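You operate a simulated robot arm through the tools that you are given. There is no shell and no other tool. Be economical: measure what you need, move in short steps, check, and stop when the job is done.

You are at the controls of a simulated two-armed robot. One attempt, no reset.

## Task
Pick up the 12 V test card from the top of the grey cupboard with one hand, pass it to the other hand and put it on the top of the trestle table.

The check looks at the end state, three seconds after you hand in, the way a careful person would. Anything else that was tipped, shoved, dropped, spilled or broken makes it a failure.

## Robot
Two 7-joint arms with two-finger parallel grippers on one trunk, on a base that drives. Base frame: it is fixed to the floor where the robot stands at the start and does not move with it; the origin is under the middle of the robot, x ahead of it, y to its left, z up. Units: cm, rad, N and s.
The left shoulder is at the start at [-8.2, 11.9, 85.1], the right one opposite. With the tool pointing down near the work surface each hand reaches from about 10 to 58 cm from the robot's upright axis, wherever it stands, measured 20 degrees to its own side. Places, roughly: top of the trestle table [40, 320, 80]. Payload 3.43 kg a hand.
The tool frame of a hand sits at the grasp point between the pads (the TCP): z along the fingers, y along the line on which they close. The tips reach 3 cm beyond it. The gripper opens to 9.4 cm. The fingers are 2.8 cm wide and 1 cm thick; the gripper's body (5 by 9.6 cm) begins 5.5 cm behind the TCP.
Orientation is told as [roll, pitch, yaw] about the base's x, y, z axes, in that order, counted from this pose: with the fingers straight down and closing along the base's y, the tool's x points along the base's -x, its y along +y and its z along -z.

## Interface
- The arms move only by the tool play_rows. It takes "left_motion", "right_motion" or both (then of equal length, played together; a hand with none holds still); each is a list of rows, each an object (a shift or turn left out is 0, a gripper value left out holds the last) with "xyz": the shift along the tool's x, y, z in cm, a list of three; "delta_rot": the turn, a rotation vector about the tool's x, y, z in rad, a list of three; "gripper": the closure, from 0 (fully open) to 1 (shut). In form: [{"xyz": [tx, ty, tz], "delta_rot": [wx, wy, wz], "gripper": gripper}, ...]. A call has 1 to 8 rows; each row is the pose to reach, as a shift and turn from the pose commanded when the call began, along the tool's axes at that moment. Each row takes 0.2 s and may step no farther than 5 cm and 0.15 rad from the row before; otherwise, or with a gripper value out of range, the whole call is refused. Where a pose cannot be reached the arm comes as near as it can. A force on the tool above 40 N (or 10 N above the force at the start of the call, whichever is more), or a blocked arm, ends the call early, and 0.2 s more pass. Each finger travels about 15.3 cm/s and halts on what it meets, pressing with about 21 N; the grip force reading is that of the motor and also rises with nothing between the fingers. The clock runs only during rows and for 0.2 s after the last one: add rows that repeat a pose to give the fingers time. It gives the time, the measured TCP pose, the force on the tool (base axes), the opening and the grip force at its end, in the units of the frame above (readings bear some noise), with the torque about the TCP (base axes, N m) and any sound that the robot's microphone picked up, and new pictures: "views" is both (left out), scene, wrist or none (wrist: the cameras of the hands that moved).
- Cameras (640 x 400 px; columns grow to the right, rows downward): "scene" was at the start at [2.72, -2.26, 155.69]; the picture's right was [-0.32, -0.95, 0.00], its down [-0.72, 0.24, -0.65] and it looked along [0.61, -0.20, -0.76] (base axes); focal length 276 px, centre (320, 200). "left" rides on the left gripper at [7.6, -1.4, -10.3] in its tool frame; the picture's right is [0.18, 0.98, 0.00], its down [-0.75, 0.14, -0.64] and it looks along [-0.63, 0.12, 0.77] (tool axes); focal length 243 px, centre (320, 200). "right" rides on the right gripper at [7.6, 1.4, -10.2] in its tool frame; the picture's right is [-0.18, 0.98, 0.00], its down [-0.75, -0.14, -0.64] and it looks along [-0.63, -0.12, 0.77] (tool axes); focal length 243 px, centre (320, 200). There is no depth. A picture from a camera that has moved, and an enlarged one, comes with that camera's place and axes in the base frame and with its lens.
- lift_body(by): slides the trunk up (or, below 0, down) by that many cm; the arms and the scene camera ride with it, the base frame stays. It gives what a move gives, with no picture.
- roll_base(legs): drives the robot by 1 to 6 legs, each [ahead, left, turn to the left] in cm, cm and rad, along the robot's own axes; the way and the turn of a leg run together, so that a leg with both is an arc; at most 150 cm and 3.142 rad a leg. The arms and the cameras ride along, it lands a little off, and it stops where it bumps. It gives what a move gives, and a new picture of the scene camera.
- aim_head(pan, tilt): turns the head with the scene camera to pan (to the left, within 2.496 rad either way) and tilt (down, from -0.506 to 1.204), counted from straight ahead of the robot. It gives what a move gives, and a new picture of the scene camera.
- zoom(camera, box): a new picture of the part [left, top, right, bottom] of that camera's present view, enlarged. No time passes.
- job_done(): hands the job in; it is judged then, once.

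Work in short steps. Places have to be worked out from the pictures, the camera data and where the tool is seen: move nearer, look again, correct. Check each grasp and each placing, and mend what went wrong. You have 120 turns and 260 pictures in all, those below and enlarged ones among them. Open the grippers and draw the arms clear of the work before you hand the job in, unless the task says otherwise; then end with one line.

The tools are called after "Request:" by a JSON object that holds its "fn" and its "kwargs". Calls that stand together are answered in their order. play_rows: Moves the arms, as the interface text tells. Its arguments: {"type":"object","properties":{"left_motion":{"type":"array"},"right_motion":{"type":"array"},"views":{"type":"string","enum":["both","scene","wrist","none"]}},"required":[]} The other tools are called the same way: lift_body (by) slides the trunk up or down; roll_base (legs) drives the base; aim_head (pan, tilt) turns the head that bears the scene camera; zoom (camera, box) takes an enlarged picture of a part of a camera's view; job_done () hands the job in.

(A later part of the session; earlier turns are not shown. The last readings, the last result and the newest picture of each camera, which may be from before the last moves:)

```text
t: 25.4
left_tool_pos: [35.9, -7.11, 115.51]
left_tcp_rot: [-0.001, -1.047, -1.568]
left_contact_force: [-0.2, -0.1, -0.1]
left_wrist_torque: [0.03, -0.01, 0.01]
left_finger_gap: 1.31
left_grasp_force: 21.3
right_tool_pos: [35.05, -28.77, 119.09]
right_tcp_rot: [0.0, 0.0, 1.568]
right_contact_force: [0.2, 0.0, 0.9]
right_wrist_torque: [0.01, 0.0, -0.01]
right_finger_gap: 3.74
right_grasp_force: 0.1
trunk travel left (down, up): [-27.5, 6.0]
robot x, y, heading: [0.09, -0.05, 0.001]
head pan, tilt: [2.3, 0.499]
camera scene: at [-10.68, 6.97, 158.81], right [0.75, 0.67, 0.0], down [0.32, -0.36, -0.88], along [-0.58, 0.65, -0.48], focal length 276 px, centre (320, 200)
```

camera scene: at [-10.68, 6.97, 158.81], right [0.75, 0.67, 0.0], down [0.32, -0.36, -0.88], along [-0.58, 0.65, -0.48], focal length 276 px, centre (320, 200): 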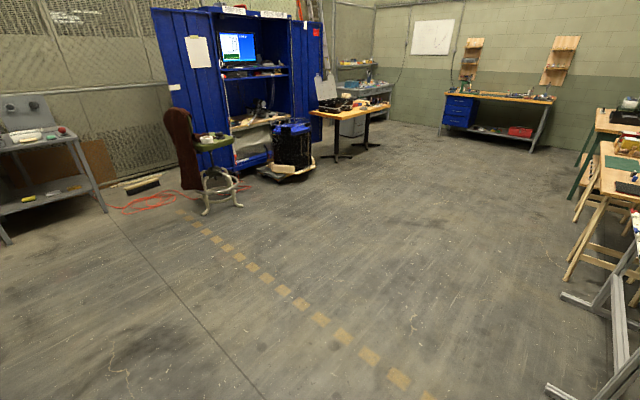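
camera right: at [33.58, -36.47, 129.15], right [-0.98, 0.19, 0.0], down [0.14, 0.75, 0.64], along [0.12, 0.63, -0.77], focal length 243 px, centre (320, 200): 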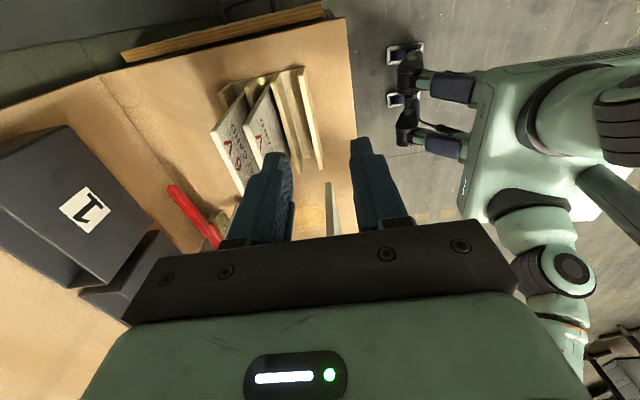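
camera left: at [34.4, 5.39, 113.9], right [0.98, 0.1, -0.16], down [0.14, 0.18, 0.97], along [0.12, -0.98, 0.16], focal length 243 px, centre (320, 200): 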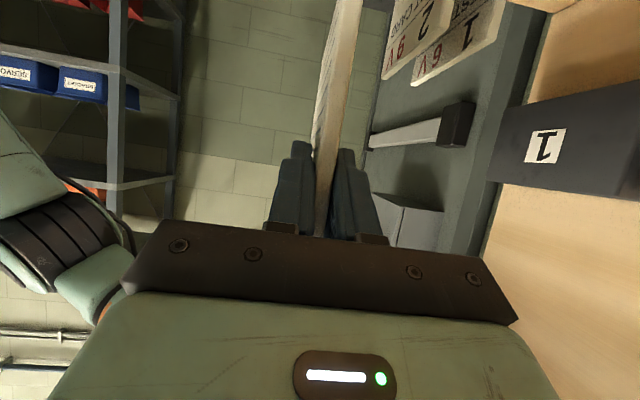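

The trestle table (wooden trestle legs, mats on top) projects near pixel (325, 172) of the first view, beyond the clamp rack. I enlarge that area.

Request:
{"fn": "aim_head", "kwargs": {"pan": 1.5, "tilt": 0.35}}

Request:
{"fn": "zoom", "kwargs": {"camera": "scene", "box": [280, 110, 440, 360]}}

Request:
{"fn": "zoom", "kwargs": {"camera": "scene", "box": [300, 130, 400, 230]}}

```text
t: 26.5
left_tool_pos: [35.74, -7.35, 115.42]
left_tcp_rot: [0.002, -1.047, -1.567]
left_contact_force: [0.4, -0.3, 0.2]
left_wrist_torque: [0.06, 0.01, 0.0]
left_finger_gap: 1.28
left_grasp_force: 20.7
right_tool_pos: [35.04, -28.75, 119.02]
right_tcp_rot: [0.0, 0.0, 1.567]
right_contact_force: [-1.3, 0.3, -1.3]
right_wrist_torque: [-0.05, 0.03, 0.05]
right_finger_gap: 3.76
right_grasp_force: 0.1
trunk travel left (down, up): [-27.5, 6.0]
robot x, y, heading: [-0.27, -0.06, -0.001]
head pan, tilt: [1.499, 0.351]
camera scene: at [-3.96, 9.47, 160.18], right [1.0, -0.07, 0.0], down [-0.02, -0.34, -0.94], along [0.07, 0.94, -0.34], focal length 276 px, centre (320, 200)
```

scene: 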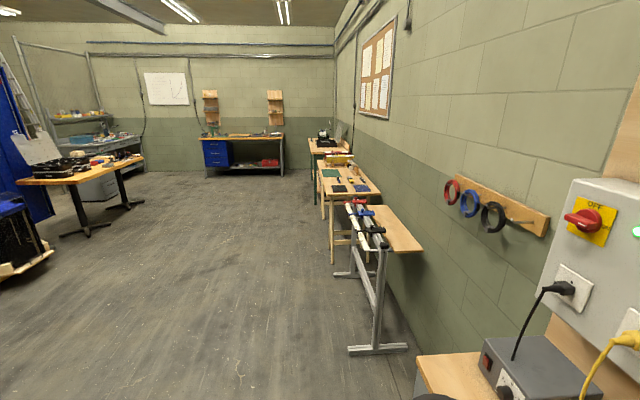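

```text
1.60 times, centred on (360, 235) of scene
camera zoom: at [-3.96, 9.47, 160.18], right [1.0, -0.07, 0.0], down [-0.02, -0.34, -0.94], along [0.07, 0.94, -0.34], focal length 442 px, centre (256, 144)
```

zoom: 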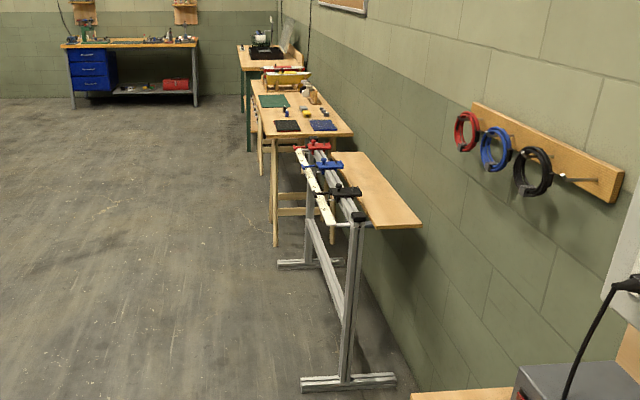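

```text
4.00 times, centred on (350, 180) of scene
camera zoom: at [-3.96, 9.47, 160.18], right [1.0, -0.07, 0.0], down [-0.02, -0.34, -0.94], along [0.07, 0.94, -0.34], focal length 1104 px, centre (200, 280)
```

zoom: 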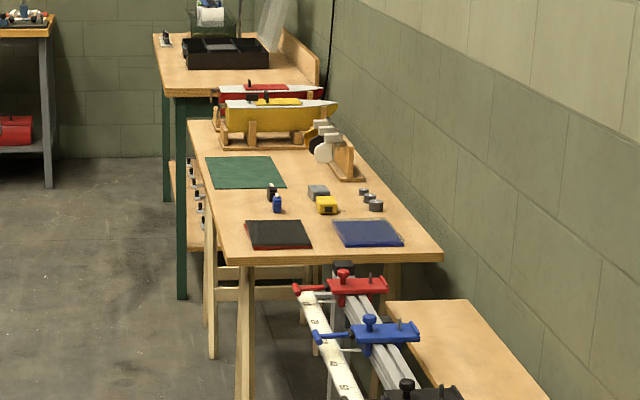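

The table top spans about x 19–69, y 242–395, z 80. There is a free patch of wood at its front, at about x 20–34, y 275–303, between a black book and a green mat. I first back straight away from the cupboard.

Request:
{"fn": "roll_base", "kwargs": {"legs": [[-60, 0, 0]]}}

```text
t: 29.9
left_tool_pos: [-25.21, -7.28, 115.41]
left_tcp_rot: [-0.001, -1.049, -1.572]
left_contact_force: [0.6, 0.3, -0.1]
left_wrist_torque: [0.03, 0.0, -0.01]
left_finger_gap: 1.33
left_grasp_force: 21.0
right_tool_pos: [-26.22, -28.83, 119.03]
right_tcp_rot: [-0.001, 0.0, 1.565]
right_contact_force: [-0.1, 0.1, -0.1]
right_wrist_torque: [0.0, -0.04, 0.02]
right_finger_gap: 3.76
right_grasp_force: 0.0
trunk travel left (down, up): [-27.5, 6.0]
robot x, y, heading: [-61.44, 0.31, -0.006]
head pan, tilt: [1.499, 0.351]
camera scene: at [-65.06, 9.58, 160.18], right [1.0, -0.07, 0.0], down [-0.03, -0.34, -0.94], along [0.07, 0.94, -0.34], focal length 276 px, centre (320, 200)
```

scene: 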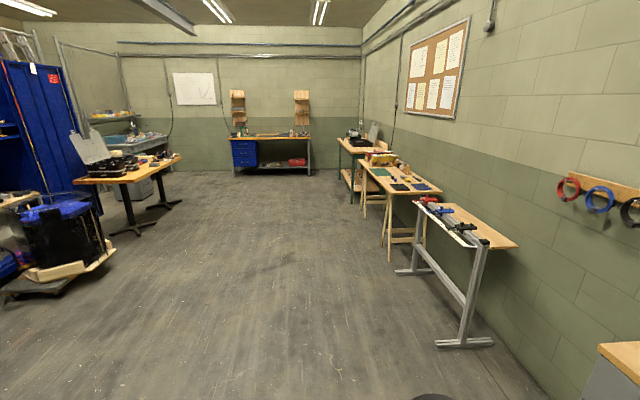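

The lane at x ≈ −61 is free. I drive left along the wall to y ≈ 290.

Request:
{"fn": "roll_base", "kwargs": {"legs": [[0, 145, 0.0], [0, 145, 0.006]]}}

Request:
{"fn": "aim_head", "kwargs": {"pan": 0.0, "tilt": 0.6}}

```text
t: 55.2
left_tool_pos: [-24.04, 282.72, 115.42]
left_tcp_rot: [0.0, -1.048, -1.539]
left_contact_force: [-0.7, 1.0, 0.5]
left_wrist_torque: [0.02, 0.02, 0.0]
left_finger_gap: 1.28
left_grasp_force: 20.9
right_tool_pos: [-24.18, 261.27, 118.98]
right_tcp_rot: [-0.001, -0.001, 1.597]
right_contact_force: [0.0, -0.2, 0.4]
right_wrist_torque: [-0.01, 0.0, 0.01]
right_finger_gap: 3.77
right_grasp_force: 0.2
trunk travel left (down, up): [-27.5, 6.0]
robot x, y, heading: [-60.0, 289.1, 0.026]
head pan, tilt: [1.499, 0.351]
camera scene: at [-64.26, 298.41, 160.18], right [1.0, -0.04, 0.0], down [-0.01, -0.34, -0.94], along [0.04, 0.94, -0.34], focal length 276 px, centre (320, 200)
```

scene: 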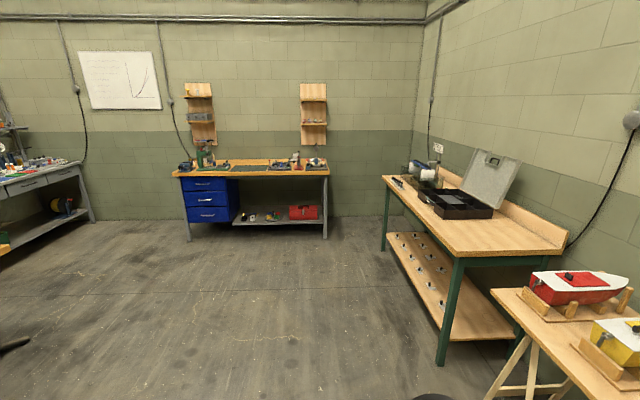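

```text
t: 56.8
left_tool_pos: [-24.02, 282.83, 115.36]
left_tcp_rot: [-0.001, -1.048, -1.538]
left_contact_force: [1.0, -0.3, -0.1]
left_wrist_torque: [0.06, -0.04, -0.01]
left_finger_gap: 1.29
left_grasp_force: 20.8
right_tool_pos: [-24.14, 261.21, 119.02]
right_tcp_rot: [0.0, -0.001, 1.597]
right_contact_force: [-0.2, -0.2, 0.1]
right_wrist_torque: [-0.03, 0.01, -0.03]
right_finger_gap: 3.75
right_grasp_force: 0.1
trunk travel left (down, up): [-27.5, 6.0]
robot x, y, heading: [-59.85, 289.01, 0.03]
head pan, tilt: [0.0, 0.6]
camera scene: at [-55.83, 289.36, 157.91], right [0.03, -1.0, 0.0], down [-0.56, -0.02, -0.83], along [0.82, 0.02, -0.56], focal length 276 px, centre (320, 200)
```

scene: 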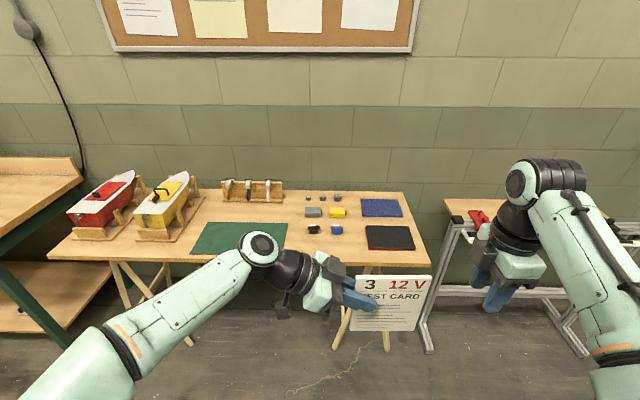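

The free wood patch is now well seen: front edge x ≈ 16, green mat from y ≈ 305, black book to y ≈ 272, small items at x ≈ 32. Still well in front of the table, I begin rotating the left hand toward a card-flat, forward-right pose, and move the right hand out of the way.

Request:
{"fn": "play_rows", "kwargs": {"left_motion": [{"delta_rot": [0, 0, 0]}, {"delta_rot": [-0.0295, -0.0808, -0.1105]}, {"delta_rot": [-0.0591, -0.1616, -0.2209]}, {"delta_rot": [-0.0886, -0.2423, -0.3314]}, {"delta_rot": [-0.1182, -0.3231, -0.4418]}, {"delta_rot": [-0.1477, -0.4039, -0.5523]}, {"delta_rot": [-0.1772, -0.4847, -0.6628]}, {"delta_rot": [-0.2068, -0.5655, -0.7732]}], "right_motion": [{"xyz": [4, 0, 0]}, {"xyz": [8, 1, 0]}, {"xyz": [12, 2, 0]}, {"xyz": [14, 4, 0]}, {"xyz": [14, 4, 0]}, {"xyz": [14, 4, 0]}, {"xyz": [14, 4, 0]}, {"xyz": [14, 4, 0]}], "views": "scene"}}

```text
t: 58.6
left_tool_pos: [-23.96, 282.81, 115.34]
left_tcp_rot: [-1.466, -0.886, 0.338]
left_contact_force: [-0.4, 0.2, -1.0]
left_wrist_torque: [0.02, 0.03, 0.03]
left_finger_gap: 1.3
left_grasp_force: 20.8
right_tool_pos: [-27.88, 247.25, 119.03]
right_tcp_rot: [0.0, 0.001, 1.598]
right_contact_force: [0.5, 0.4, -0.1]
right_wrist_torque: [-0.01, -0.01, 0.01]
right_finger_gap: 3.76
right_grasp_force: 0.1
trunk travel left (down, up): [-27.5, 6.0]
robot x, y, heading: [-59.97, 289.2, 0.03]
head pan, tilt: [0.0, 0.6]
camera scene: at [-55.85, 289.34, 157.91], right [0.03, -1.0, 0.0], down [-0.56, -0.02, -0.83], along [0.82, 0.02, -0.56], focal length 276 px, centre (320, 200)
```

scene: 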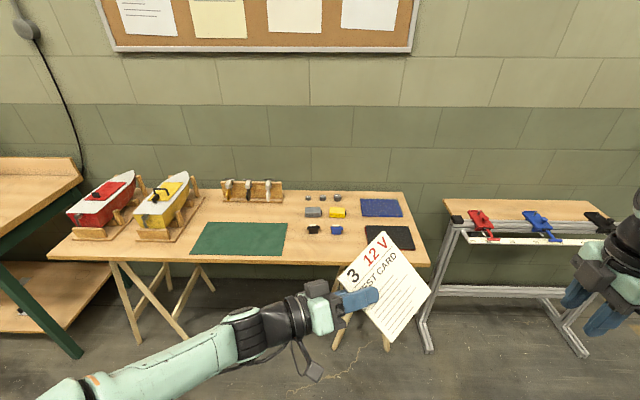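

It reached half the turn cleanly. I continue the remaining 1.11 rad about the same axis.

Request:
{"fn": "play_rows", "kwargs": {"left_motion": [{"delta_rot": [-0.0295, -0.0808, -0.1105]}, {"delta_rot": [-0.0591, -0.1616, -0.2209]}, {"delta_rot": [-0.0886, -0.2423, -0.3314]}, {"delta_rot": [-0.1182, -0.3231, -0.4418]}, {"delta_rot": [-0.1477, -0.4039, -0.5523]}, {"delta_rot": [-0.1772, -0.4847, -0.6628]}, {"delta_rot": [-0.2068, -0.5655, -0.7732]}, {"delta_rot": [-0.235, -0.6428, -0.879]}]}}

```text
t: 60.4
left_tool_pos: [-23.88, 282.26, 113.92]
left_tcp_rot: [-1.589, -0.276, 0.85]
left_contact_force: [0.5, 0.0, -0.9]
left_wrist_torque: [0.04, 0.02, 0.01]
left_finger_gap: 1.29
left_grasp_force: 21.0
left hand out of reach, approached as far as the arm can: row 6, 7, 8
right_tool_pos: [-28.01, 247.23, 118.98]
right_tcp_rot: [0.0, 0.001, 1.597]
right_contact_force: [0.3, 0.0, -0.1]
right_wrist_torque: [-0.02, 0.01, -0.01]
right_finger_gap: 3.77
right_grasp_force: 0.1
trunk travel left (down, up): [-27.5, 6.0]
robot x, y, heading: [-59.98, 289.03, 0.028]
head pan, tilt: [0.0, 0.6]
camera scene: at [-55.84, 289.35, 157.91], right [0.03, -1.0, 0.0], down [-0.56, -0.02, -0.83], along [0.82, 0.02, -0.56], focal length 276 px, centre (320, 200)
camera left: at [-36.59, 283.24, 113.06], right [0.07, 0.06, -1.0], down [0.02, 1.0, 0.06], along [1.0, -0.03, 0.07], focal length 243 px, centre (320, 200)
```

scene: 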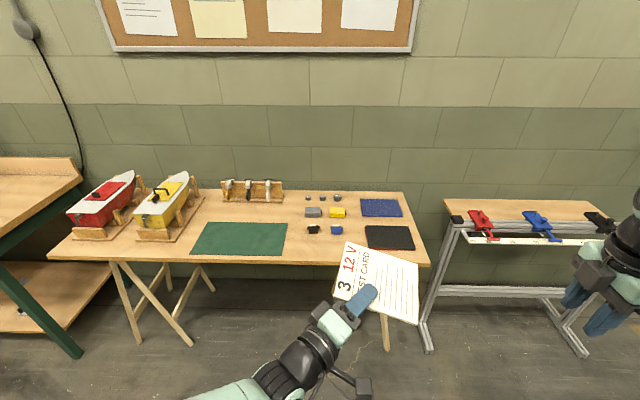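
left: 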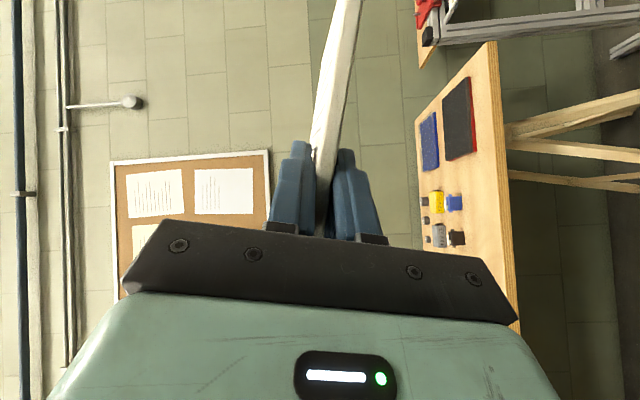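

The wrist stopped about 20° short of the goal at this pose (a 16° roll remains). I move the hand lower and a bit forward, still short of the table, where the arm should have more freedom.

Request:
{"fn": "play_rows", "kwargs": {"left_motion": [{"xyz": [-1, 4, 0.5]}, {"xyz": [-2, 8, 1]}, {"xyz": [-3.5, 12.5, 2]}, {"xyz": [-4.65, 16.9, 2.45]}, {"xyz": [-4.65, 16.9, 2.45]}], "views": "scene"}}

```text
t: 61.6
left_tool_pos: [-15.73, 287.56, 99.02]
left_tcp_rot: [-1.59, -0.278, 0.852]
left_contact_force: [-0.4, 0.5, -0.3]
left_wrist_torque: [0.03, 0.05, -0.03]
left_finger_gap: 1.3
left_grasp_force: 20.9
right_tool_pos: [-28.0, 247.37, 118.86]
right_tcp_rot: [0.0, -0.002, 1.598]
right_contact_force: [-0.4, -0.1, -0.6]
right_wrist_torque: [0.0, -0.01, 0.01]
right_finger_gap: 3.75
right_grasp_force: 0.1
trunk travel left (down, up): [-27.5, 6.0]
robot x, y, heading: [-60.45, 288.8, 0.026]
head pan, tilt: [0.0, 0.6]
camera scene: at [-55.89, 289.34, 157.91], right [0.03, -1.0, 0.0], down [-0.56, -0.02, -0.83], along [0.82, 0.02, -0.56], focal length 276 px, centre (320, 200)
```

scene: 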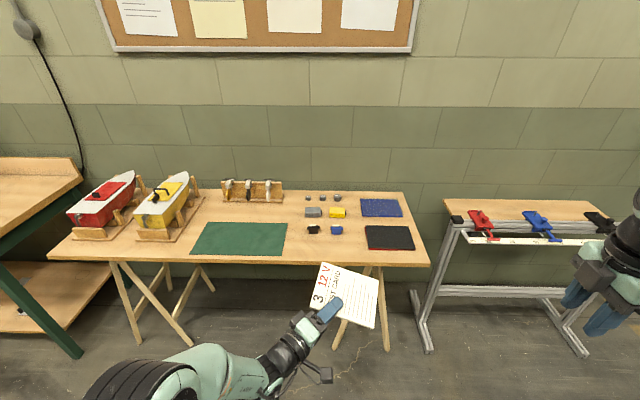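

From here I turn 0.49 rad more to the goal: heading −30°, printed face up and 18° nose-down.

Request:
{"fn": "play_rows", "kwargs": {"left_motion": [{"delta_rot": [-0.089, -0.038, -0.076]}, {"delta_rot": [-0.178, -0.076, -0.152]}, {"delta_rot": [-0.268, -0.114, -0.228]}, {"delta_rot": [-0.357, -0.152, -0.304]}, {"delta_rot": [-0.357, -0.152, -0.304]}]}}

```text
t: 62.8
left_tool_pos: [-15.72, 287.46, 98.96]
left_tcp_rot: [-1.253, 0.002, 1.049]
left_contact_force: [-0.2, -0.5, -0.3]
left_wrist_torque: [0.02, 0.04, 0.02]
left_finger_gap: 1.3
left_grasp_force: 20.7
right_tool_pos: [-27.82, 247.24, 118.94]
right_tcp_rot: [0.0, 0.001, 1.597]
right_contact_force: [-0.4, -0.5, -0.3]
right_wrist_torque: [0.01, 0.01, 0.01]
right_finger_gap: 3.73
right_grasp_force: 0.0
trunk travel left (down, up): [-27.5, 6.0]
robot x, y, heading: [-60.26, 288.92, 0.028]
head pan, tilt: [0.0, 0.6]
camera scene: at [-55.8, 289.41, 157.9], right [0.03, -1.0, 0.0], down [-0.56, -0.02, -0.82], along [0.82, 0.02, -0.57], focal length 276 px, centre (320, 200)
camera left: at [-27.61, 285.47, 103.5], right [-0.36, -0.01, -0.93], down [-0.19, 0.98, 0.06], along [0.91, 0.2, -0.35], focal length 243 px, centre (320, 200)
```

scene: 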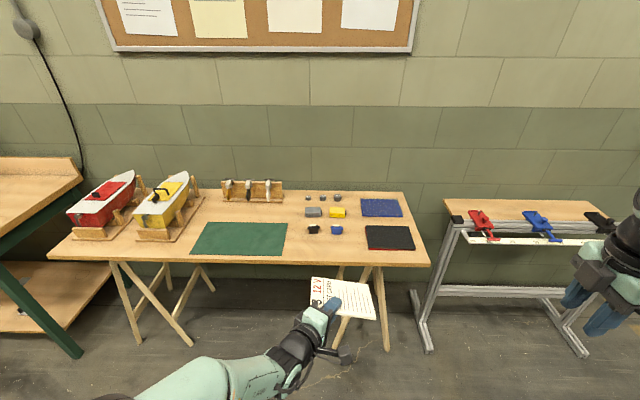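
left: 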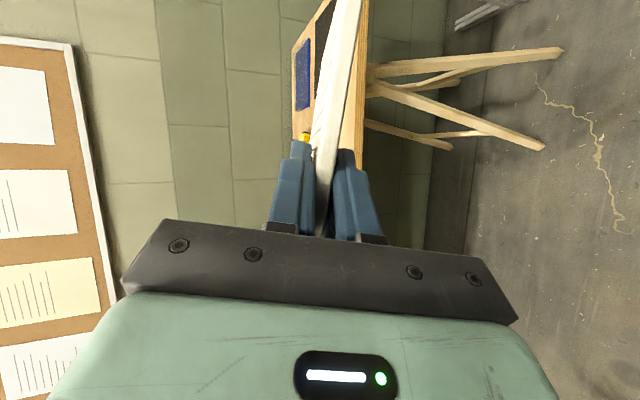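

The hand is in the goal orientation. I enlarge the view to measure where the card sits relative to the TCP.

Request:
{"fn": "zoom", "kwargs": {"camera": "scene", "box": [280, 200, 440, 370]}}

```text
2.35 times, centred on (360, 285) of scene
camera zoom: at [-55.8, 289.41, 157.9], right [0.03, -1.0, 0.0], down [-0.56, -0.02, -0.82], along [0.82, 0.02, -0.57], focal length 650 px, centre (226, 0)
```

zoom: 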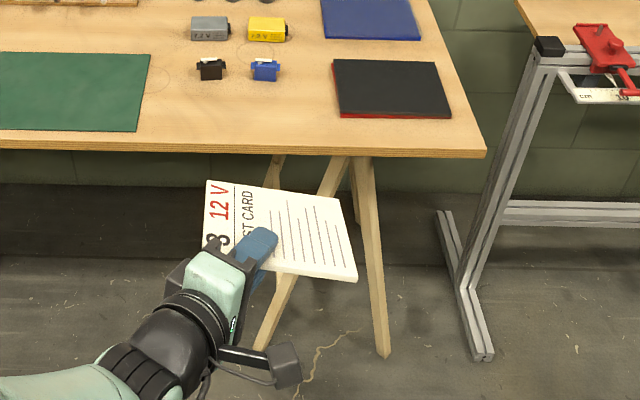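

The card's placement agrees with my model: its centre is 6 cm ahead of the TCP and its lowest corner about 5 cm below. I drive ahead 33 cm, with the card passing about 14 cm above the table top, to hover over the free patch.

Request:
{"fn": "roll_base", "kwargs": {"legs": [[33, 2.5, 0]]}}

Request:
{"fn": "aim_head", "kwargs": {"pan": 0.0, "tilt": 0.95}}

Request:
{"fn": "zoom", "kwargs": {"camera": "scene", "box": [200, 100, 440, 260]}}

```text
t: 64.9
left_tool_pos: [16.22, 291.43, 98.88]
left_tcp_rot: [-1.256, 0.0, 1.056]
left_contact_force: [0.0, 1.0, -0.5]
left_wrist_torque: [0.02, 0.04, 0.03]
left_finger_gap: 1.3
left_grasp_force: 21.3
right_tool_pos: [4.24, 251.08, 119.01]
right_tcp_rot: [-0.001, -0.001, 1.605]
right_contact_force: [0.1, 0.3, -0.5]
right_wrist_torque: [-0.03, -0.02, -0.01]
right_finger_gap: 3.75
right_grasp_force: 0.0
trunk travel left (down, up): [-27.5, 6.0]
robot x, y, heading: [-27.74, 292.68, 0.037]
head pan, tilt: [0.0, 0.6]
camera scene: at [-23.9, 292.92, 157.9], right [0.04, -1.0, 0.0], down [-0.56, -0.02, -0.82], along [0.82, 0.03, -0.57], focal length 276 px, centre (320, 200)
```

scene: 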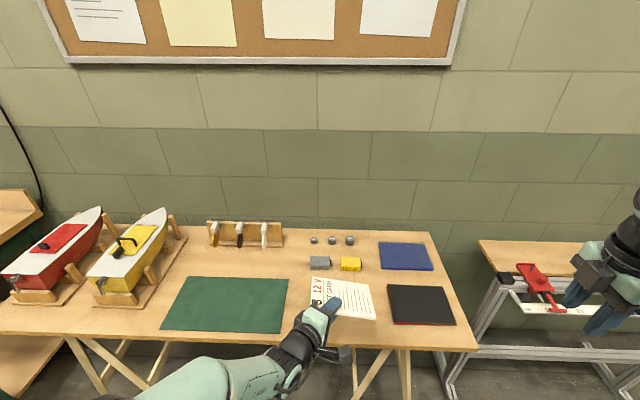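

```text
t: 65.8
left_tool_pos: [16.16, 291.4, 99.01]
left_tcp_rot: [-1.257, 0.0, 1.055]
left_contact_force: [-0.4, -0.6, -0.3]
left_wrist_torque: [0.0, 0.01, 0.01]
left_finger_gap: 1.29
left_grasp_force: 20.6
right_tool_pos: [4.31, 251.08, 118.96]
right_tcp_rot: [0.001, 0.002, 1.605]
right_contact_force: [0.2, -0.9, 0.2]
right_wrist_torque: [-0.02, 0.03, -0.01]
right_finger_gap: 3.78
right_grasp_force: 0.0
trunk travel left (down, up): [-27.5, 6.0]
robot x, y, heading: [-28.25, 292.39, 0.04]
head pan, tilt: [0.0, 0.949]
camera scene: at [-25.52, 292.86, 155.07], right [0.04, -1.0, 0.0], down [-0.81, -0.03, -0.58], along [0.58, 0.02, -0.81], focal length 276 px, centre (320, 200)
```

scene: 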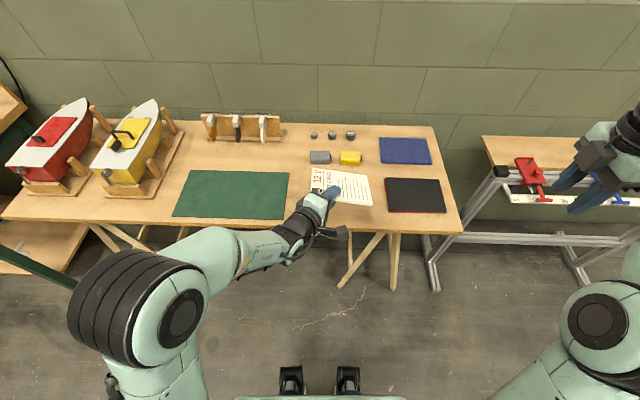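

```text
2.50 times, centred on (320, 180) of scene
camera zoom: at [-25.52, 292.86, 155.07], right [0.04, -1.0, 0.0], down [-0.81, -0.03, -0.58], along [0.58, 0.02, -0.81], focal length 690 px, centre (320, 250)
```

zoom: 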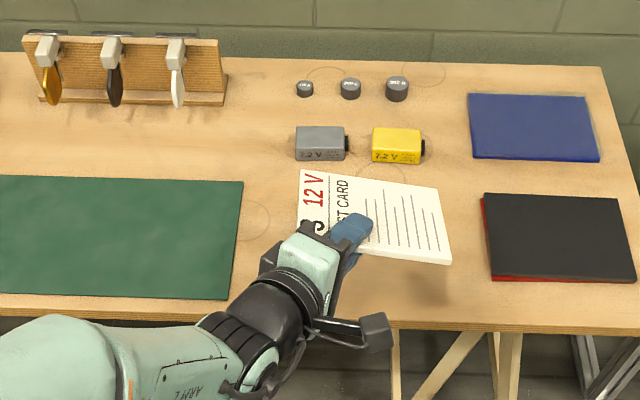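

The hand is over the patch. Combining views, the table edge is at x ≈ 18–19.5, the batteries' front at x ≈ 35, and the table top possibly a little below 80. I move forward 5.5 cm and down 9 cm, then check again.

Request:
{"fn": "play_rows", "kwargs": {"left_motion": [{"xyz": [-0.7, 1.8, 1.8]}, {"xyz": [-1.4, 3.5, 3.7]}, {"xyz": [-2.0, 5.3, 5.5]}, {"xyz": [-2.71, 7.08, 7.33]}, {"xyz": [-2.71, 7.08, 7.33]}]}}

Request:
{"fn": "zoom", "kwargs": {"camera": "scene", "box": [200, 100, 440, 260]}}

```text
t: 67.0
left_tool_pos: [21.65, 291.49, 90.08]
left_tcp_rot: [-1.258, 0.001, 1.056]
left_contact_force: [-0.7, -0.4, -1.1]
left_wrist_torque: [0.02, 0.02, -0.02]
left_finger_gap: 1.3
left_grasp_force: 20.6
right_tool_pos: [4.27, 251.1, 119.03]
right_tcp_rot: [-0.001, 0.0, 1.606]
right_contact_force: [-0.1, 0.6, 0.0]
right_wrist_torque: [0.0, -0.02, 0.0]
right_finger_gap: 3.78
right_grasp_force: 0.1
trunk travel left (down, up): [-27.5, 6.0]
robot x, y, heading: [-27.99, 293.12, 0.037]
head pan, tilt: [0.0, 0.949]
camera scene: at [-25.54, 292.87, 155.07], right [0.04, -1.0, 0.0], down [-0.81, -0.03, -0.58], along [0.58, 0.02, -0.81], focal length 276 px, centre (320, 200)
camera left: at [9.86, 289.41, 94.61], right [-0.35, -0.01, -0.93], down [-0.2, 0.98, 0.06], along [0.91, 0.21, -0.35], focal length 243 px, centre (320, 200)
```

scene: 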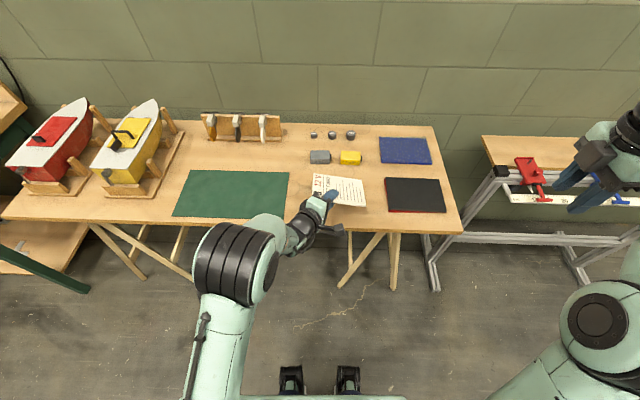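
left: 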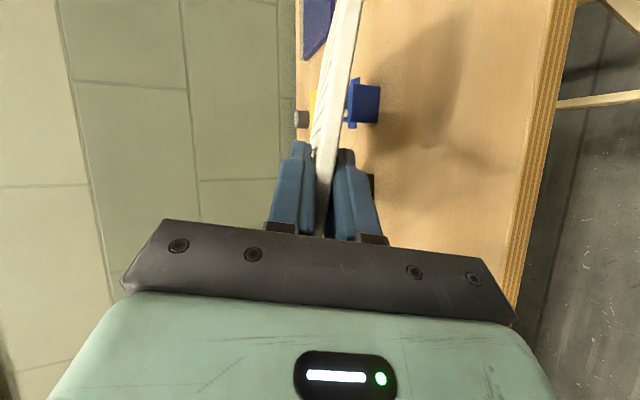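

```text
2.50 times, centred on (320, 180) of scene
camera zoom: at [-25.54, 292.87, 155.07], right [0.04, -1.0, 0.0], down [-0.81, -0.03, -0.58], along [0.58, 0.02, -0.81], focal length 690 px, centre (320, 250)
```

zoom: 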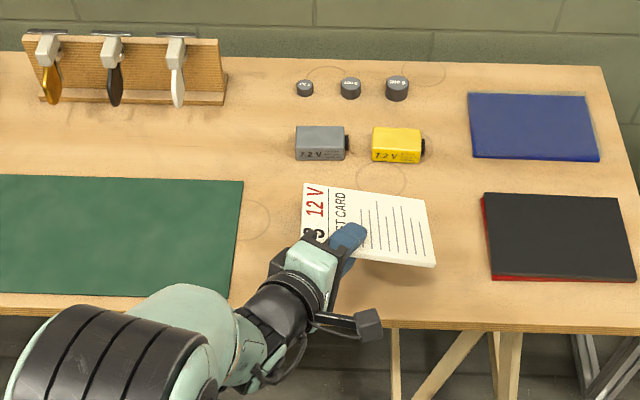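

The batteries are just beyond the card's far edge, so I pull back 0.6 cm and lower 4 cm. The lowest corner should then be at about 80.7.

Request:
{"fn": "play_rows", "kwargs": {"left_motion": [{"xyz": [0.296, 0.16, -0.5]}, {"xyz": [0.296, 1.11, -0.19]}, {"xyz": [0.296, 2.06, 0.12]}, {"xyz": [0.296, 3.01, 0.43]}, {"xyz": [0.296, 3.96, 0.74]}, {"xyz": [0.296, 3.96, 0.74]}]}}

Request:
{"fn": "zoom", "kwargs": {"camera": "left", "box": [260, 0, 600, 220]}}

Request:
{"fn": "zoom", "kwargs": {"camera": "scene", "box": [260, 130, 420, 240]}}

```text
t: 68.3
left_tool_pos: [21.22, 291.37, 86.01]
left_tcp_rot: [-1.257, 0.002, 1.056]
left_contact_force: [0.4, 0.4, -0.9]
left_wrist_torque: [0.01, 0.02, -0.05]
left_finger_gap: 1.29
left_grasp_force: 21.3
right_tool_pos: [4.36, 251.11, 118.98]
right_tcp_rot: [0.001, -0.002, 1.604]
right_contact_force: [-1.0, 1.0, 0.3]
right_wrist_torque: [0.01, 0.01, 0.01]
right_finger_gap: 3.77
right_grasp_force: 0.0
trunk travel left (down, up): [-27.5, 6.0]
robot x, y, heading: [-28.16, 292.71, 0.038]
head pan, tilt: [0.0, 0.949]
camera scene: at [-25.51, 292.86, 155.07], right [0.04, -1.0, 0.0], down [-0.81, -0.03, -0.58], along [0.58, 0.02, -0.81], focal length 276 px, centre (320, 200)
camera left: at [9.25, 289.27, 90.51], right [-0.36, -0.01, -0.93], down [-0.2, 0.98, 0.06], along [0.91, 0.21, -0.35], focal length 243 px, centre (320, 200)
```

scene: 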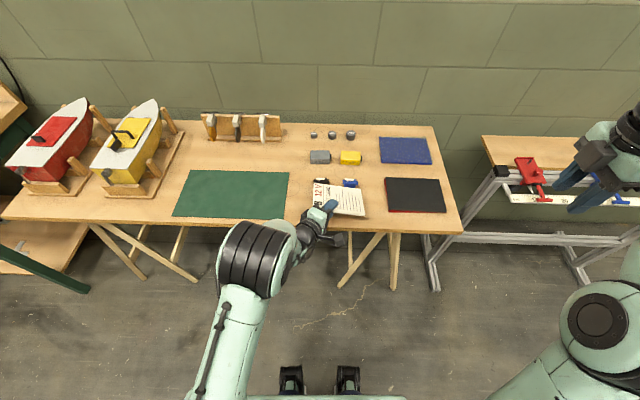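
left: 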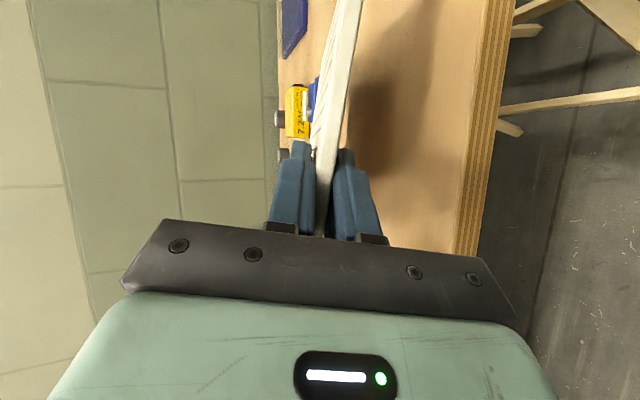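

```text
1.82 times, centred on (430, 110) of left
camera zoom: at [9.25, 289.27, 90.51], right [-0.36, -0.01, -0.93], down [-0.2, 0.98, 0.06], along [0.91, 0.21, -0.35], focal length 441 px, centre (120, 364)
```

zoom: 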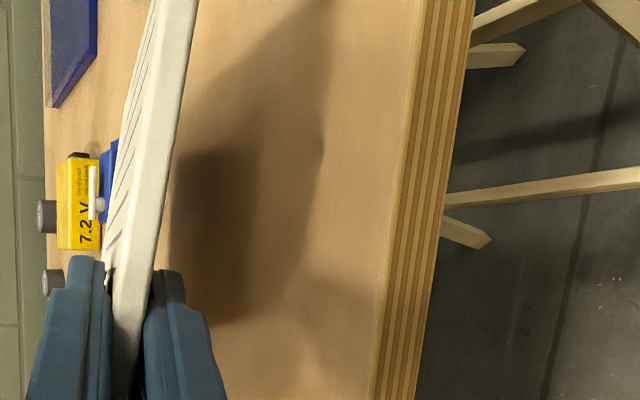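

```text
3.64 times, centred on (340, 185) of scene
camera zoom: at [-25.51, 292.86, 155.07], right [0.04, -1.0, 0.0], down [-0.81, -0.03, -0.58], along [0.58, 0.02, -0.81], focal length 1004 px, centre (247, 254)
```

zoom: 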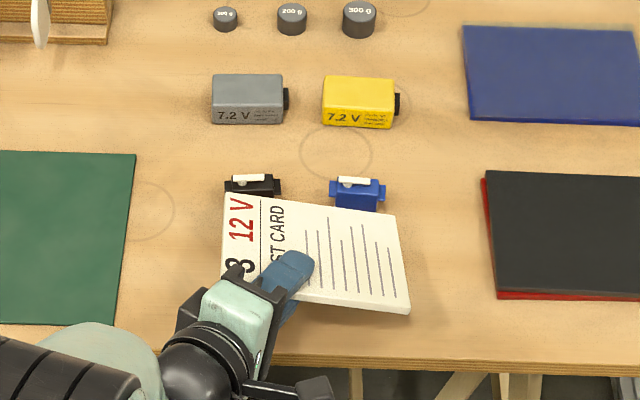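

The card's far edge is now about level with the batteries' fronts. I pull back 0.8 cm before lowering further, then lower 1.2 cm while watching the force.

Request:
{"fn": "play_rows", "kwargs": {"left_motion": [{"xyz": [0.394, 0.215, -0.662]}, {"xyz": [0.394, 0.215, -0.662]}, {"xyz": [0.394, 0.785, -0.477]}, {"xyz": [0.394, 1.356, -0.291]}, {"xyz": [0.394, 1.356, -0.291]}]}}

Request:
{"fn": "zoom", "kwargs": {"camera": "left", "box": [260, 0, 600, 220]}}

Request:
{"fn": "zoom", "kwargs": {"camera": "scene", "box": [260, 130, 420, 240]}}

```text
t: 69.5
left_tool_pos: [20.23, 291.28, 84.86]
left_tcp_rot: [-1.257, 0.001, 1.054]
left_contact_force: [-0.8, -0.2, -0.2]
left_wrist_torque: [0.02, 0.01, -0.01]
left_finger_gap: 1.29
left_grasp_force: 21.5
right_tool_pos: [4.45, 250.97, 119.01]
right_tcp_rot: [-0.001, -0.001, 1.607]
right_contact_force: [-0.3, -0.4, 0.1]
right_wrist_torque: [0.02, -0.01, 0.0]
right_finger_gap: 3.75
right_grasp_force: 0.0
trunk travel left (down, up): [-27.5, 6.0]
robot x, y, heading: [-28.24, 292.48, 0.034]
head pan, tilt: [0.0, 0.949]
camera scene: at [-25.51, 292.86, 155.06], right [0.04, -1.0, 0.0], down [-0.81, -0.03, -0.58], along [0.58, 0.02, -0.81], focal length 276 px, centre (320, 200)
camera left: at [8.4, 289.23, 89.29], right [-0.36, -0.01, -0.93], down [-0.2, 0.98, 0.06], along [0.91, 0.21, -0.35], focal length 243 px, centre (320, 200)
```

scene: 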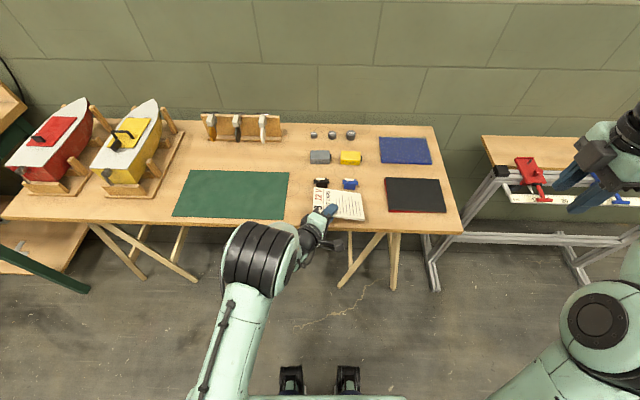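
left: 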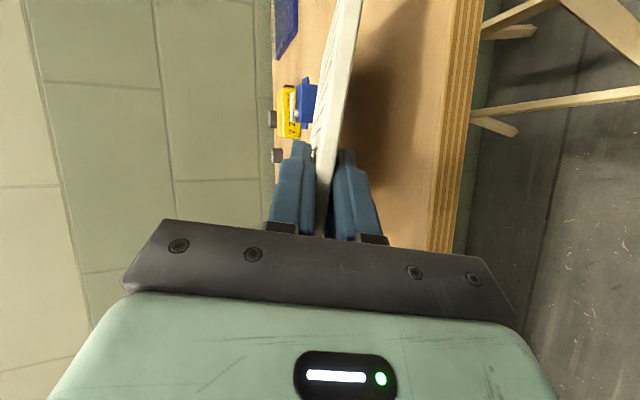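

```text
1.82 times, centred on (430, 110) of left
camera zoom: at [8.4, 289.23, 89.29], right [-0.36, -0.01, -0.93], down [-0.2, 0.98, 0.06], along [0.91, 0.21, -0.35], focal length 441 px, centre (120, 364)
```

zoom: 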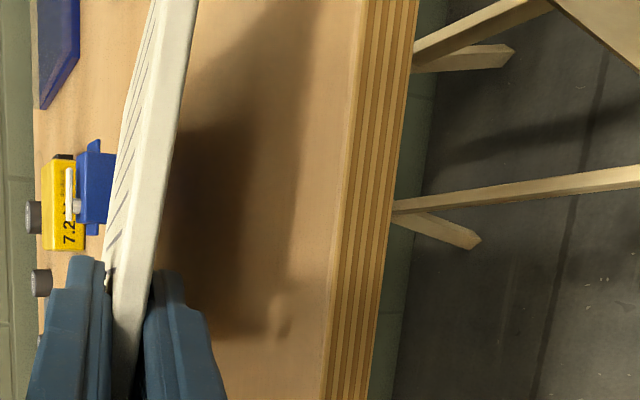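

```text
3.64 times, centred on (340, 185) of scene
camera zoom: at [-25.51, 292.86, 155.06], right [0.04, -1.0, 0.0], down [-0.81, -0.03, -0.58], along [0.58, 0.02, -0.81], focal length 1004 px, centre (247, 254)
```

zoom: 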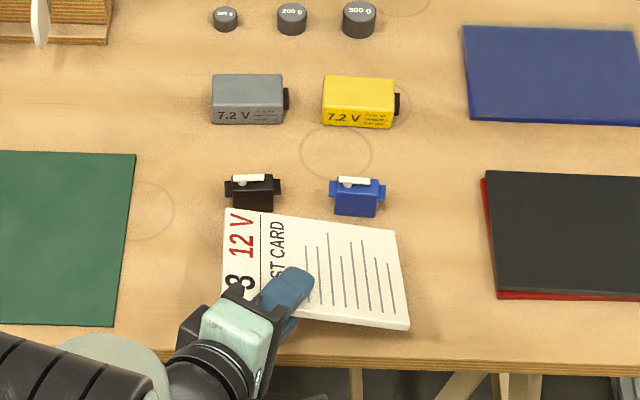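

The projection of the far corner matches my model exactly (bottom ≈ 79.4) and there is no contact yet, so the table is a bit lower than 80. I lower 1.2 cm more.

Request:
{"fn": "play_rows", "kwargs": {"left_motion": [{"xyz": [0, 0.38, 0.124]}, {"xyz": [0, 0.76, 0.247]}, {"xyz": [0, 1.14, 0.37]}, {"xyz": [0, 1.14, 0.37]}], "views": "wrist"}}

Request:
{"fn": "zoom", "kwargs": {"camera": "scene", "box": [260, 130, 420, 240]}}

```text
t: 70.5
left_tool_pos: [20.29, 291.44, 83.6]
left_tcp_rot: [-1.256, 0.0, 1.059]
left_contact_force: [-0.6, -0.3, -0.3]
left_wrist_torque: [0.03, 0.02, 0.0]
left_finger_gap: 1.27
left_grasp_force: 21.2
right_tool_pos: [4.36, 251.09, 118.95]
right_tcp_rot: [0.001, 0.0, 1.605]
right_contact_force: [-0.1, 0.0, -0.8]
right_wrist_torque: [-0.02, -0.02, 0.0]
right_finger_gap: 3.79
right_grasp_force: 0.1
trunk travel left (down, up): [-27.5, 6.0]
robot x, y, heading: [-28.16, 292.54, 0.041]
head pan, tilt: [0.0, 0.949]
camera left: at [8.41, 289.29, 88.06], right [-0.36, -0.01, -0.93], down [-0.2, 0.98, 0.06], along [0.91, 0.21, -0.35], focal length 243 px, centre (320, 200)
```

left: 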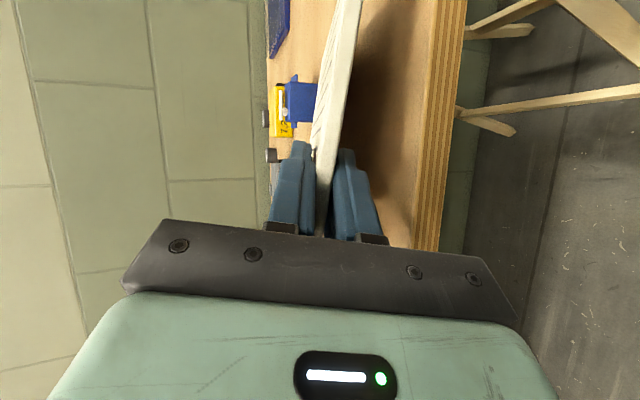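

```text
3.64 times, centred on (340, 185) of scene
camera zoom: at [-25.51, 292.86, 155.06], right [0.04, -1.0, 0.0], down [-0.81, -0.03, -0.58], along [0.58, 0.02, -0.81], focal length 1004 px, centre (247, 254)
```

zoom: 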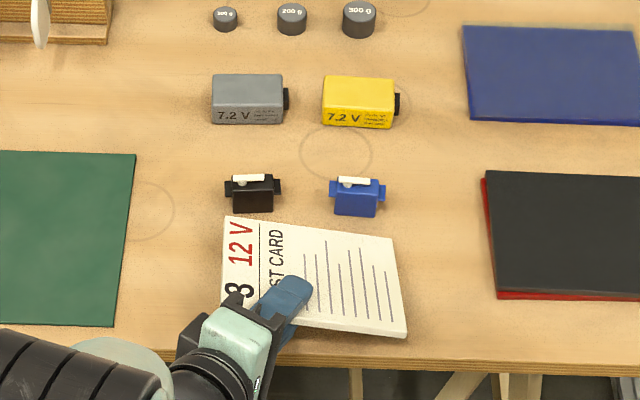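

There is still no contact at about 78.2. I lower another 1.2 cm.

Request:
{"fn": "play_rows", "kwargs": {"left_motion": [{"xyz": [0, 0.38, 0.124]}, {"xyz": [0, 0.76, 0.247]}, {"xyz": [0, 1.14, 0.37]}, {"xyz": [0, 1.14, 0.37]}], "views": "wrist"}}

Request:
{"fn": "zoom", "kwargs": {"camera": "left", "box": [260, 0, 600, 220]}}

```text
t: 71.5
left_tool_pos: [20.31, 291.42, 82.33]
left_tcp_rot: [-1.257, 0.001, 1.055]
left_contact_force: [-1.1, -0.9, 2.8]
left_wrist_torque: [-0.32, -0.34, -0.1]
left_finger_gap: 1.37
left_grasp_force: 20.9
right_tool_pos: [4.36, 251.06, 119.05]
right_tcp_rot: [0.001, 0.001, 1.607]
right_contact_force: [-0.7, 0.7, -0.4]
right_wrist_torque: [-0.01, -0.01, -0.01]
right_finger_gap: 3.76
right_grasp_force: 0.0
trunk travel left (down, up): [-27.5, 6.0]
robot x, y, heading: [-28.55, 292.46, 0.043]
head pan, tilt: [0.0, 0.949]
camera left: at [8.43, 289.31, 86.91], right [-0.35, -0.01, -0.94], down [-0.2, 0.98, 0.06], along [0.91, 0.21, -0.35], focal length 243 px, centre (320, 200)
```

left: 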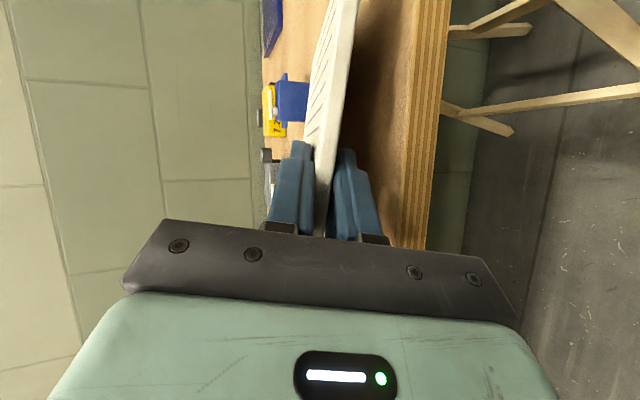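

```text
1.82 times, centred on (430, 110) of left
camera zoom: at [8.43, 289.31, 86.91], right [-0.35, -0.01, -0.94], down [-0.2, 0.98, 0.06], along [0.91, 0.21, -0.35], focal length 441 px, centre (120, 364)
```

zoom: 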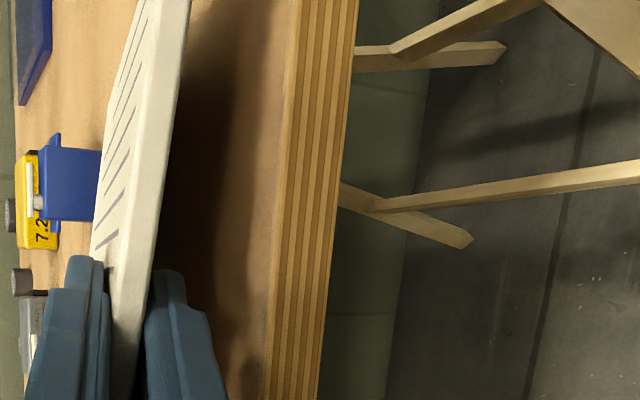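

The corner has made light contact (2.8 N), so the table top is at about 77.4. I flatten the card: nose up with the far edge level, then TCP down to 80 and 0.8 cm forward. The gripper body stays off the table edge.

Request:
{"fn": "play_rows", "kwargs": {"left_motion": [{"delta_rot": [0.0893, -0.0045, -0.0412]}, {"xyz": [0, 0, 0], "delta_rot": [0.1786, -0.009, -0.0824]}, {"xyz": [-0.394, 0.5, 0.9], "delta_rot": [0.1786, -0.009, -0.0824]}, {"xyz": [-0.394, 1.0, 1.05], "delta_rot": [0.1786, -0.009, -0.0824]}, {"xyz": [-0.394, 1.5, 1.2], "delta_rot": [0.1786, -0.009, -0.0824]}, {"xyz": [-0.394, 1.5, 1.2], "delta_rot": [0.1786, -0.009, -0.0824]}], "views": "both"}}

Request:
{"fn": "zoom", "kwargs": {"camera": "scene", "box": [260, 130, 420, 240]}}

Request:
{"fn": "zoom", "kwargs": {"camera": "left", "box": [220, 0, 500, 260]}}

```text
t: 73.0
left_tool_pos: [21.01, 291.34, 80.62]
left_tcp_rot: [-1.435, 0.079, 1.083]
left_contact_force: [0.4, 0.6, -0.2]
left_wrist_torque: [0.0, 0.01, 0.0]
left_finger_gap: 1.29
left_grasp_force: 20.8
right_tool_pos: [4.49, 251.13, 118.87]
right_tcp_rot: [0.0, -0.001, 1.605]
right_contact_force: [-0.8, -0.3, -0.4]
right_wrist_torque: [0.01, 0.01, -0.02]
right_finger_gap: 3.75
right_grasp_force: 0.1
trunk travel left (down, up): [-27.5, 6.0]
robot x, y, heading: [-27.91, 292.48, 0.037]
head pan, tilt: [0.0, 0.949]
camera scene: at [-25.51, 292.86, 155.06], right [0.04, -1.0, 0.0], down [-0.81, -0.03, -0.58], along [0.58, 0.02, -0.81], focal length 276 px, centre (320, 200)
camera left: at [8.74, 289.4, 83.96], right [-0.24, -0.17, -0.96], down [-0.23, 0.97, -0.11], along [0.94, 0.19, -0.27], focal length 243 px, centre (320, 200)
```

scene: 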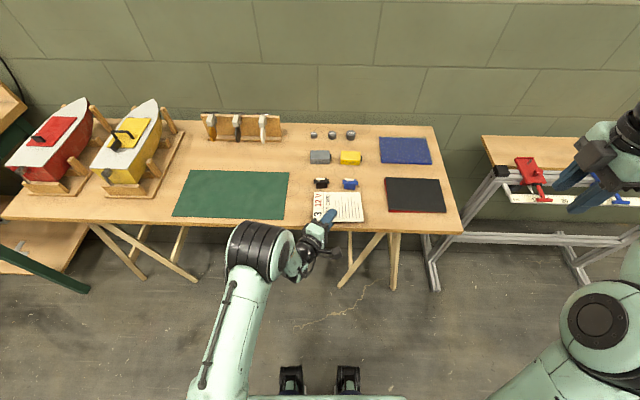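
left: 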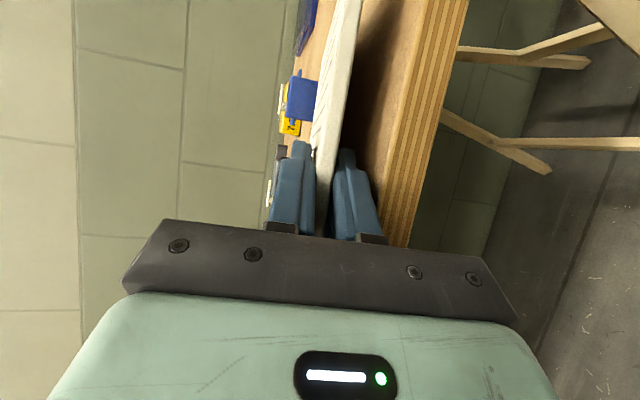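

```text
3.64 times, centred on (340, 185) of scene
camera zoom: at [-25.51, 292.86, 155.06], right [0.04, -1.0, 0.0], down [-0.81, -0.03, -0.58], along [0.58, 0.02, -0.81], focal length 1004 px, centre (247, 254)
```

zoom: 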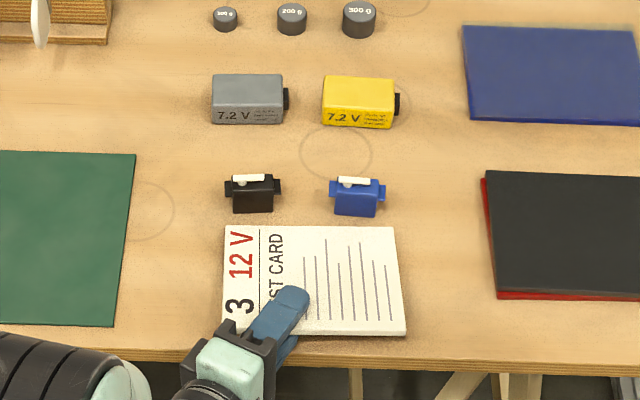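

```text
1.54 times, centred on (360, 130) of left
camera zoom: at [8.74, 289.4, 83.96], right [-0.24, -0.17, -0.96], down [-0.23, 0.97, -0.11], along [0.94, 0.19, -0.27], focal length 373 px, centre (258, 308)
```

zoom: 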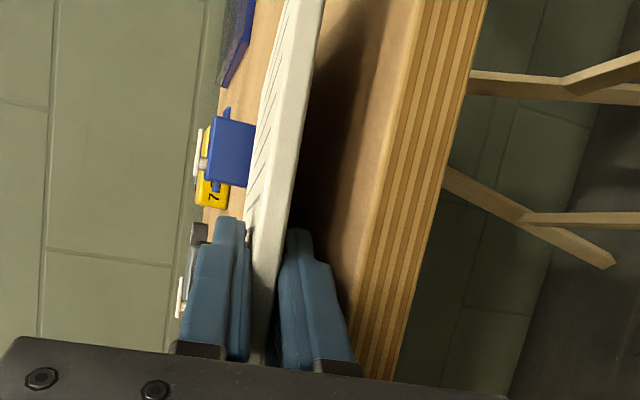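

The card is level and aligned, a little above the table. I lower 0.8 cm.

Request:
{"fn": "play_rows", "kwargs": {"left_motion": [{"xyz": [-0.031, 0.395, 0.054]}, {"xyz": [-0.062, 0.79, 0.108]}, {"xyz": [-0.062, 0.79, 0.108]}], "views": "wrist"}}

```text
t: 73.8
left_tool_pos: [20.98, 291.19, 80.19]
left_tcp_rot: [-1.445, 0.079, 1.086]
left_contact_force: [-4.9, 2.1, 23.0]
left_wrist_torque: [0.4, -0.02, 0.07]
left_finger_gap: 1.25
left_grasp_force: 21.2
right_tool_pos: [4.18, 251.11, 119.16]
right_tcp_rot: [-0.002, 0.0, 1.606]
right_contact_force: [-0.4, -0.1, -0.1]
right_wrist_torque: [0.04, 0.02, 0.01]
right_finger_gap: 3.76
right_grasp_force: 0.1
trunk travel left (down, up): [-27.5, 6.0]
robot x, y, heading: [-27.92, 292.26, 0.04]
head pan, tilt: [0.0, 0.949]
camera left: at [8.72, 289.42, 83.42], right [-0.23, -0.17, -0.96], down [-0.23, 0.97, -0.12], along [0.95, 0.19, -0.26], focal length 243 px, centre (320, 200)
```

left: 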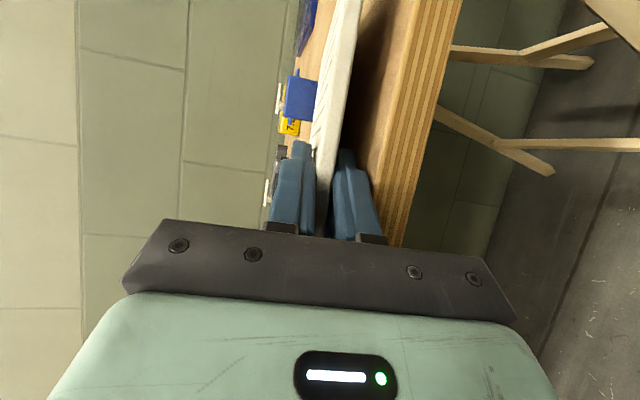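

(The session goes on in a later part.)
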